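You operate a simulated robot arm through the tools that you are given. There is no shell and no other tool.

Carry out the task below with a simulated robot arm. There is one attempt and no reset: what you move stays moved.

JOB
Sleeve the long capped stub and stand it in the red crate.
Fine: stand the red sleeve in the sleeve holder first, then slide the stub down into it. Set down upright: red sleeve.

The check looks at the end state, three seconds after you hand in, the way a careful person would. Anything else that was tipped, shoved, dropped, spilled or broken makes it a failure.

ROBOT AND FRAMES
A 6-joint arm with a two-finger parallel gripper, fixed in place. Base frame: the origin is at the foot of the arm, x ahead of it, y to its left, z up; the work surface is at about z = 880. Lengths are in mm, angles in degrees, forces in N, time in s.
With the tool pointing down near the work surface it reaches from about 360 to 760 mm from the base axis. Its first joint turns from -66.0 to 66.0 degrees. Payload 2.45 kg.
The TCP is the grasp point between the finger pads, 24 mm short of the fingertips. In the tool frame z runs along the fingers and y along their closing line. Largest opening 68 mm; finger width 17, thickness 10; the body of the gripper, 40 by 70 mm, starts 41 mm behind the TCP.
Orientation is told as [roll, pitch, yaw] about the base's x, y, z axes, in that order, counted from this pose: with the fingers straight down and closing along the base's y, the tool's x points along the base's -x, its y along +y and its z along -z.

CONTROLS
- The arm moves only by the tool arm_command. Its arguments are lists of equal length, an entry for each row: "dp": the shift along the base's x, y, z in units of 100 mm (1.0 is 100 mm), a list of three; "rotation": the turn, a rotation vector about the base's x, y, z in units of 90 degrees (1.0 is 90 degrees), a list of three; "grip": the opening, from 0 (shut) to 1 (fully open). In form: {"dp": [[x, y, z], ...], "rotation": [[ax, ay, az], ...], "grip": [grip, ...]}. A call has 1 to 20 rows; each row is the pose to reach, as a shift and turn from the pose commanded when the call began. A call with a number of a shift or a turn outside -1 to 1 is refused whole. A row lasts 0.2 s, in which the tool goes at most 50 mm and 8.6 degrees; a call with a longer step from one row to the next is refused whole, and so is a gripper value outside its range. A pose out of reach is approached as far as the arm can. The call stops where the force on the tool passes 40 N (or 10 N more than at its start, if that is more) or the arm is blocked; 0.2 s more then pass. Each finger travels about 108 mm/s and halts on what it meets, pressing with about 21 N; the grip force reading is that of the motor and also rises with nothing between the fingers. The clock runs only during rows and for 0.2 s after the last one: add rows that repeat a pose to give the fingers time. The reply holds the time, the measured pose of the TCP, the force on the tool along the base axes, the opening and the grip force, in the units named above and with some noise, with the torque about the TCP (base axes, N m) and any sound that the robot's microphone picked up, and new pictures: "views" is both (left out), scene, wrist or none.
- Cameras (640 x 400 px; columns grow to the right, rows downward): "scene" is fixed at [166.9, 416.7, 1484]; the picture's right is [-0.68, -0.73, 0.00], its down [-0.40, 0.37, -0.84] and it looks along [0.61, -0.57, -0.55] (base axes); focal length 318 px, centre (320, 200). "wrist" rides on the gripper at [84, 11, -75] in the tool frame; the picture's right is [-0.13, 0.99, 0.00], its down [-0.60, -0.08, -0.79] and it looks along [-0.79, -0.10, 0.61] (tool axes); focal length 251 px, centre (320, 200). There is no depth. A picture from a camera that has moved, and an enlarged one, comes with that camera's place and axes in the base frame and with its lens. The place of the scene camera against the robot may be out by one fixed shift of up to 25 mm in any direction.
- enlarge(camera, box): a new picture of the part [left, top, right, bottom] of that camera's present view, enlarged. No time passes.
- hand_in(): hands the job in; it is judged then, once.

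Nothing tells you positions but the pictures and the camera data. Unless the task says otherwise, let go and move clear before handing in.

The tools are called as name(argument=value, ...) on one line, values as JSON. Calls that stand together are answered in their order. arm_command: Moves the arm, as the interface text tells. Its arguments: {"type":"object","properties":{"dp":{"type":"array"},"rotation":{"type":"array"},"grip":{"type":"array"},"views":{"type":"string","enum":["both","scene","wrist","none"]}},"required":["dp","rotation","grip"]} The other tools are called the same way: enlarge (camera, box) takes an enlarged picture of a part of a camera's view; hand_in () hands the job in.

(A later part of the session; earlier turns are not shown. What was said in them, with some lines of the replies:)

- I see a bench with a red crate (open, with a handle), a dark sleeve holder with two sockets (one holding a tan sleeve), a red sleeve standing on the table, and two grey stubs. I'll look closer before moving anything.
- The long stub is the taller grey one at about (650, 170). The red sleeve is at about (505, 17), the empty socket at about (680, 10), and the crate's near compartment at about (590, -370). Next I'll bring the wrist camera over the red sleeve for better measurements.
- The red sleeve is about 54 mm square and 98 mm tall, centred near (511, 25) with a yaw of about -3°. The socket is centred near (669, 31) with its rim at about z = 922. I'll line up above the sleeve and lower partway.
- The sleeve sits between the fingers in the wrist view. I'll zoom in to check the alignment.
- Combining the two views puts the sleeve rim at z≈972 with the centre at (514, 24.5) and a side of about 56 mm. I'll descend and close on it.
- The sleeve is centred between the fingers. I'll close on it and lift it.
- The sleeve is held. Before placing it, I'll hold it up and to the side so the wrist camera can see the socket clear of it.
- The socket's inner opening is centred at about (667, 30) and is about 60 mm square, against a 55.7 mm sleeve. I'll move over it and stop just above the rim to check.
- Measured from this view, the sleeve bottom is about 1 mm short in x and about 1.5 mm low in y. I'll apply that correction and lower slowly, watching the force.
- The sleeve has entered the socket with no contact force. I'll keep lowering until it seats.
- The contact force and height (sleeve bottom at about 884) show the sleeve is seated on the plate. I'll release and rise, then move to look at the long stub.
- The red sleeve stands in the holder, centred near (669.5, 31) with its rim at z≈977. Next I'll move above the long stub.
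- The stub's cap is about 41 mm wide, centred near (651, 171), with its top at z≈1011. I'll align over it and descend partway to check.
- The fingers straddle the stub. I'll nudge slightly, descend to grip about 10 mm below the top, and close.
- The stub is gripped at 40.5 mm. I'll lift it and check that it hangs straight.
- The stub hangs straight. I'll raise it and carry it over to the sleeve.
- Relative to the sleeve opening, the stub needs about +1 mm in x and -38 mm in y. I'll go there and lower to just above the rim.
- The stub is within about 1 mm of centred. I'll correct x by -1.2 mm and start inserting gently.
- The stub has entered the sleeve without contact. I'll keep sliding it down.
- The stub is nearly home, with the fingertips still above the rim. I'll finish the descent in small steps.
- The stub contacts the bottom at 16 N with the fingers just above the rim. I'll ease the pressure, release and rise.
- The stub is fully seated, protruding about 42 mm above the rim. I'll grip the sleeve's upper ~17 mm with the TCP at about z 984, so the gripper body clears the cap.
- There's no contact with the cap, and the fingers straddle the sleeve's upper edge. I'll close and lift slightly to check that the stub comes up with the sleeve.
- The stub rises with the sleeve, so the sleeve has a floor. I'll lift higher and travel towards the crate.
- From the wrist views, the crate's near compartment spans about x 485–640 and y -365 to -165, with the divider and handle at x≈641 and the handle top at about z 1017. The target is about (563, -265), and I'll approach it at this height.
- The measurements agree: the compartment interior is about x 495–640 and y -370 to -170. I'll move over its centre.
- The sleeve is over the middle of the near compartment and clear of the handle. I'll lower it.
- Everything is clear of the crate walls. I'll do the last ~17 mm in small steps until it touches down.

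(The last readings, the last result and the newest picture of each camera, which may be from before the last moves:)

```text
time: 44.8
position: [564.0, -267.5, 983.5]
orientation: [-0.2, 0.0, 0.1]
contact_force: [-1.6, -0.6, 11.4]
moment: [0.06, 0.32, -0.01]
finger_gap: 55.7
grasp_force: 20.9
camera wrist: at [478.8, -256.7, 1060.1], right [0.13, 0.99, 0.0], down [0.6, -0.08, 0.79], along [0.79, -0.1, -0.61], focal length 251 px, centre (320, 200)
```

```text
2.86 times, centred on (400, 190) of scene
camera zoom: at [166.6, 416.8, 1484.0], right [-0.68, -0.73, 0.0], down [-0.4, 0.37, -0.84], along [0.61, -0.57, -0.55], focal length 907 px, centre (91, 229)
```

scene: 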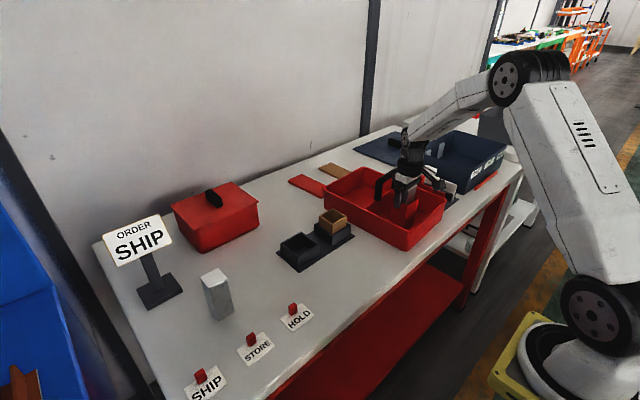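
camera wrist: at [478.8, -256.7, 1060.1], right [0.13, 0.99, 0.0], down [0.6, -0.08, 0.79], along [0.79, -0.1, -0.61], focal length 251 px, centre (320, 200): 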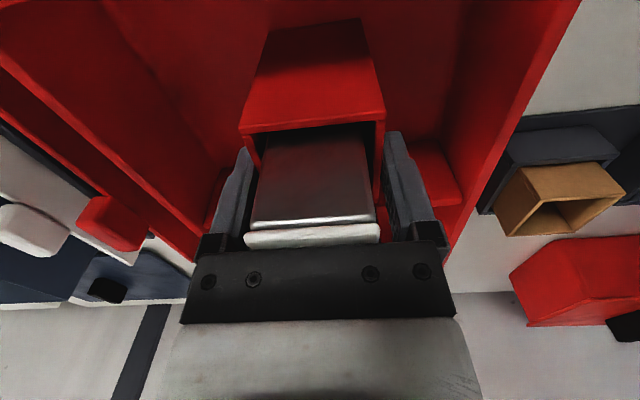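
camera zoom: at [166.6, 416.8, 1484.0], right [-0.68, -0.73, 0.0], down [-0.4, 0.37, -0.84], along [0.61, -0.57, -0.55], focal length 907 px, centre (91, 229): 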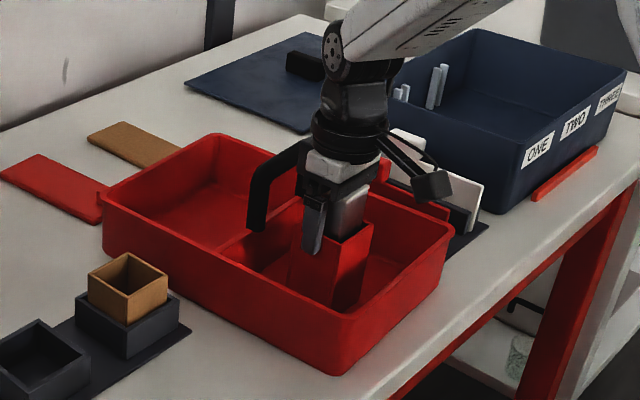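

Contact at about 11 N shows the sleeve standing on the crate floor. I'll ease off slightly, open, and rise straight up.

arm_command(dp=[[0, 0, 0.008], [0, 0, 0.008], [0, 0, 0.008], [0, 0, 0.008], [0, 0, 0.1], [0, 0, 0.3], [0, 0, 0.6], [0, 0, 1.0], [0, 0, 1.0]], rotation=[[0, 0, 0], [0, 0, 0], [0, 0, 0], [0, 0, 0], [0, 0, 0], [0, 0, 0], [0, 0, 0], [0, 0, 0], [0, 0, 0]], grip=[0.85, 1, 1, 1, 1, 1, 1, 1, 1], views="both")

enlarge(camera="scene", box=[320, 120, 480, 260])

```text
time: 46.8
position: [563.0, -270.0, 1081.6]
orientation: [0.0, 0.0, 0.0]
contact_force: [0.0, -0.3, 1.0]
moment: [-0.04, 0.02, 0.0]
finger_gap: 68.1
grasp_force: 0.0
camera wrist: at [478.6, -257.9, 1157.0], right [0.13, 0.99, 0.0], down [0.6, -0.08, 0.79], along [0.79, -0.1, -0.61], focal length 251 px, centre (320, 200)
```

scene: 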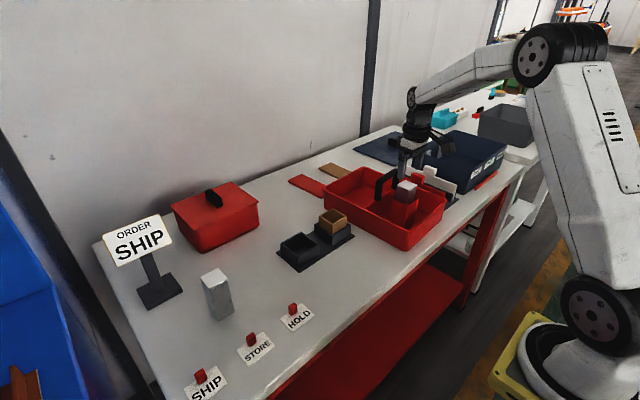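
wrist: 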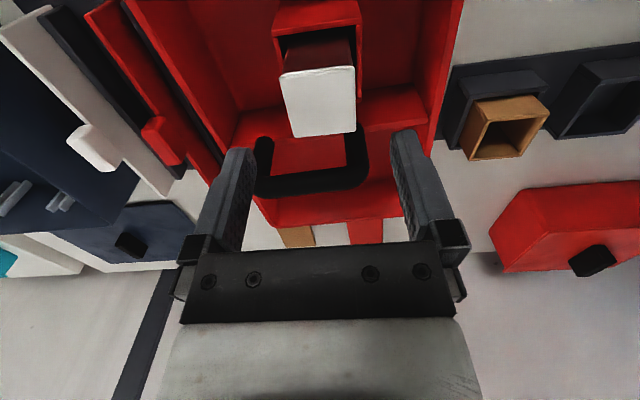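

```text
2.86 times, centred on (400, 190) of scene
camera zoom: at [166.9, 416.7, 1484.0], right [-0.68, -0.73, 0.0], down [-0.4, 0.37, -0.84], along [0.61, -0.57, -0.55], focal length 907 px, centre (91, 229)
```

zoom: 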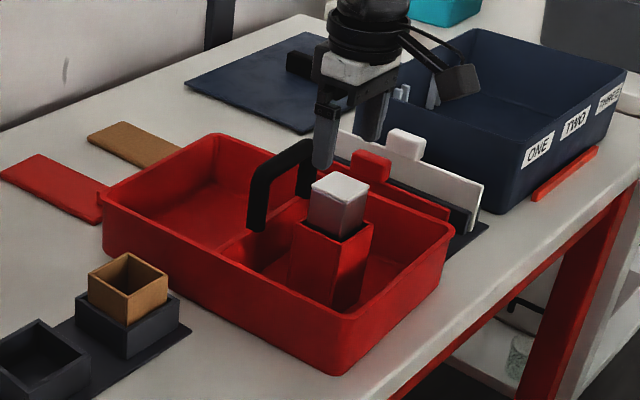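

The sleeved stub stands upright in the red crate, and nothing else looks disturbed. I'll retreat upward for a final check.

arm_command(dp=[[0, 0, 0.3], [0, 0, 0.6], [-0.1, 0.1, 0.9], [-0.3, 0.3, 1.0], [-0.5, 0.6, 1.0], [-0.5, 0.9, 1.0], [-0.5, 0.9, 1.0]], rotation=[[0, 0, 0], [0, 0, 0], [0, 0, 0], [0, 0, 0], [0, 0, 0], [0, 0, 0], [0, 0, 0]], grip=[1, 1, 1, 1, 1, 1, 1], views="both")

enlarge(camera="scene", box=[180, 120, 480, 320])

```text
time: 48.4
position: [511.0, -177.9, 1181.4]
orientation: [0.0, 0.0, 0.0]
contact_force: [0.6, 0.2, 0.5]
moment: [0.0, -0.02, -0.01]
finger_gap: 68.1
grasp_force: 0.1
camera wrist: at [427.9, -167.2, 1258.2], right [0.13, 0.99, 0.0], down [0.6, -0.08, 0.79], along [0.79, -0.1, -0.61], focal length 251 px, centre (320, 200)
```

scene: 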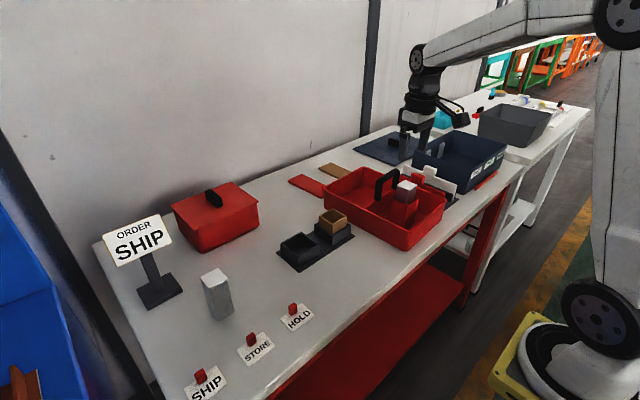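
wrist: 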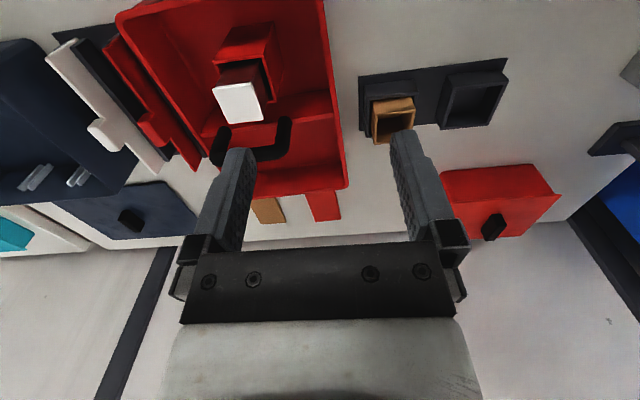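

```text
2.00 times, centred on (330, 220) of scene
camera zoom: at [166.9, 416.8, 1484.0], right [-0.68, -0.73, 0.0], down [-0.4, 0.37, -0.84], along [0.61, -0.57, -0.55], focal length 635 px, centre (300, 160)
```

zoom: 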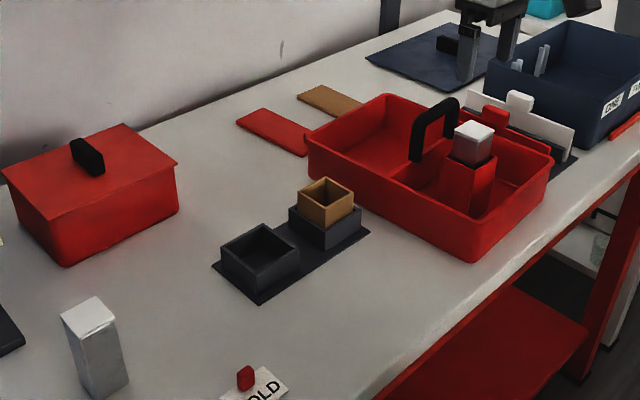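

The red sleeve with the long stub inside stands upright in the red crate. The arm is clear, and everything else is where it was, so I'm handing in.

hand_in()

```text
The job is handed in.
```

The long capped stub is in the red sleeve, and the sleeve is standing upright in the near compartment of the open red crate. I've handed the job in; no verdict has come back yet.

- **Sleeving:** I stood the red sleeve in the empty holder socket first, then slid the stub down until it rested on the sleeve floor. About 42 mm of the stub shows above the rim.
- **Carrying:** I lifted the stub and sleeve together by the sleeve and set them down in the crate. Then I let go and moved the arm clear.
- **Everything else:** In the final pictures the short stub, tan sleeve, holder, crate and signs look undisturbed.

There was also a closed red box with a lid on the bench. I took "red crate" to mean the open one with the handle.
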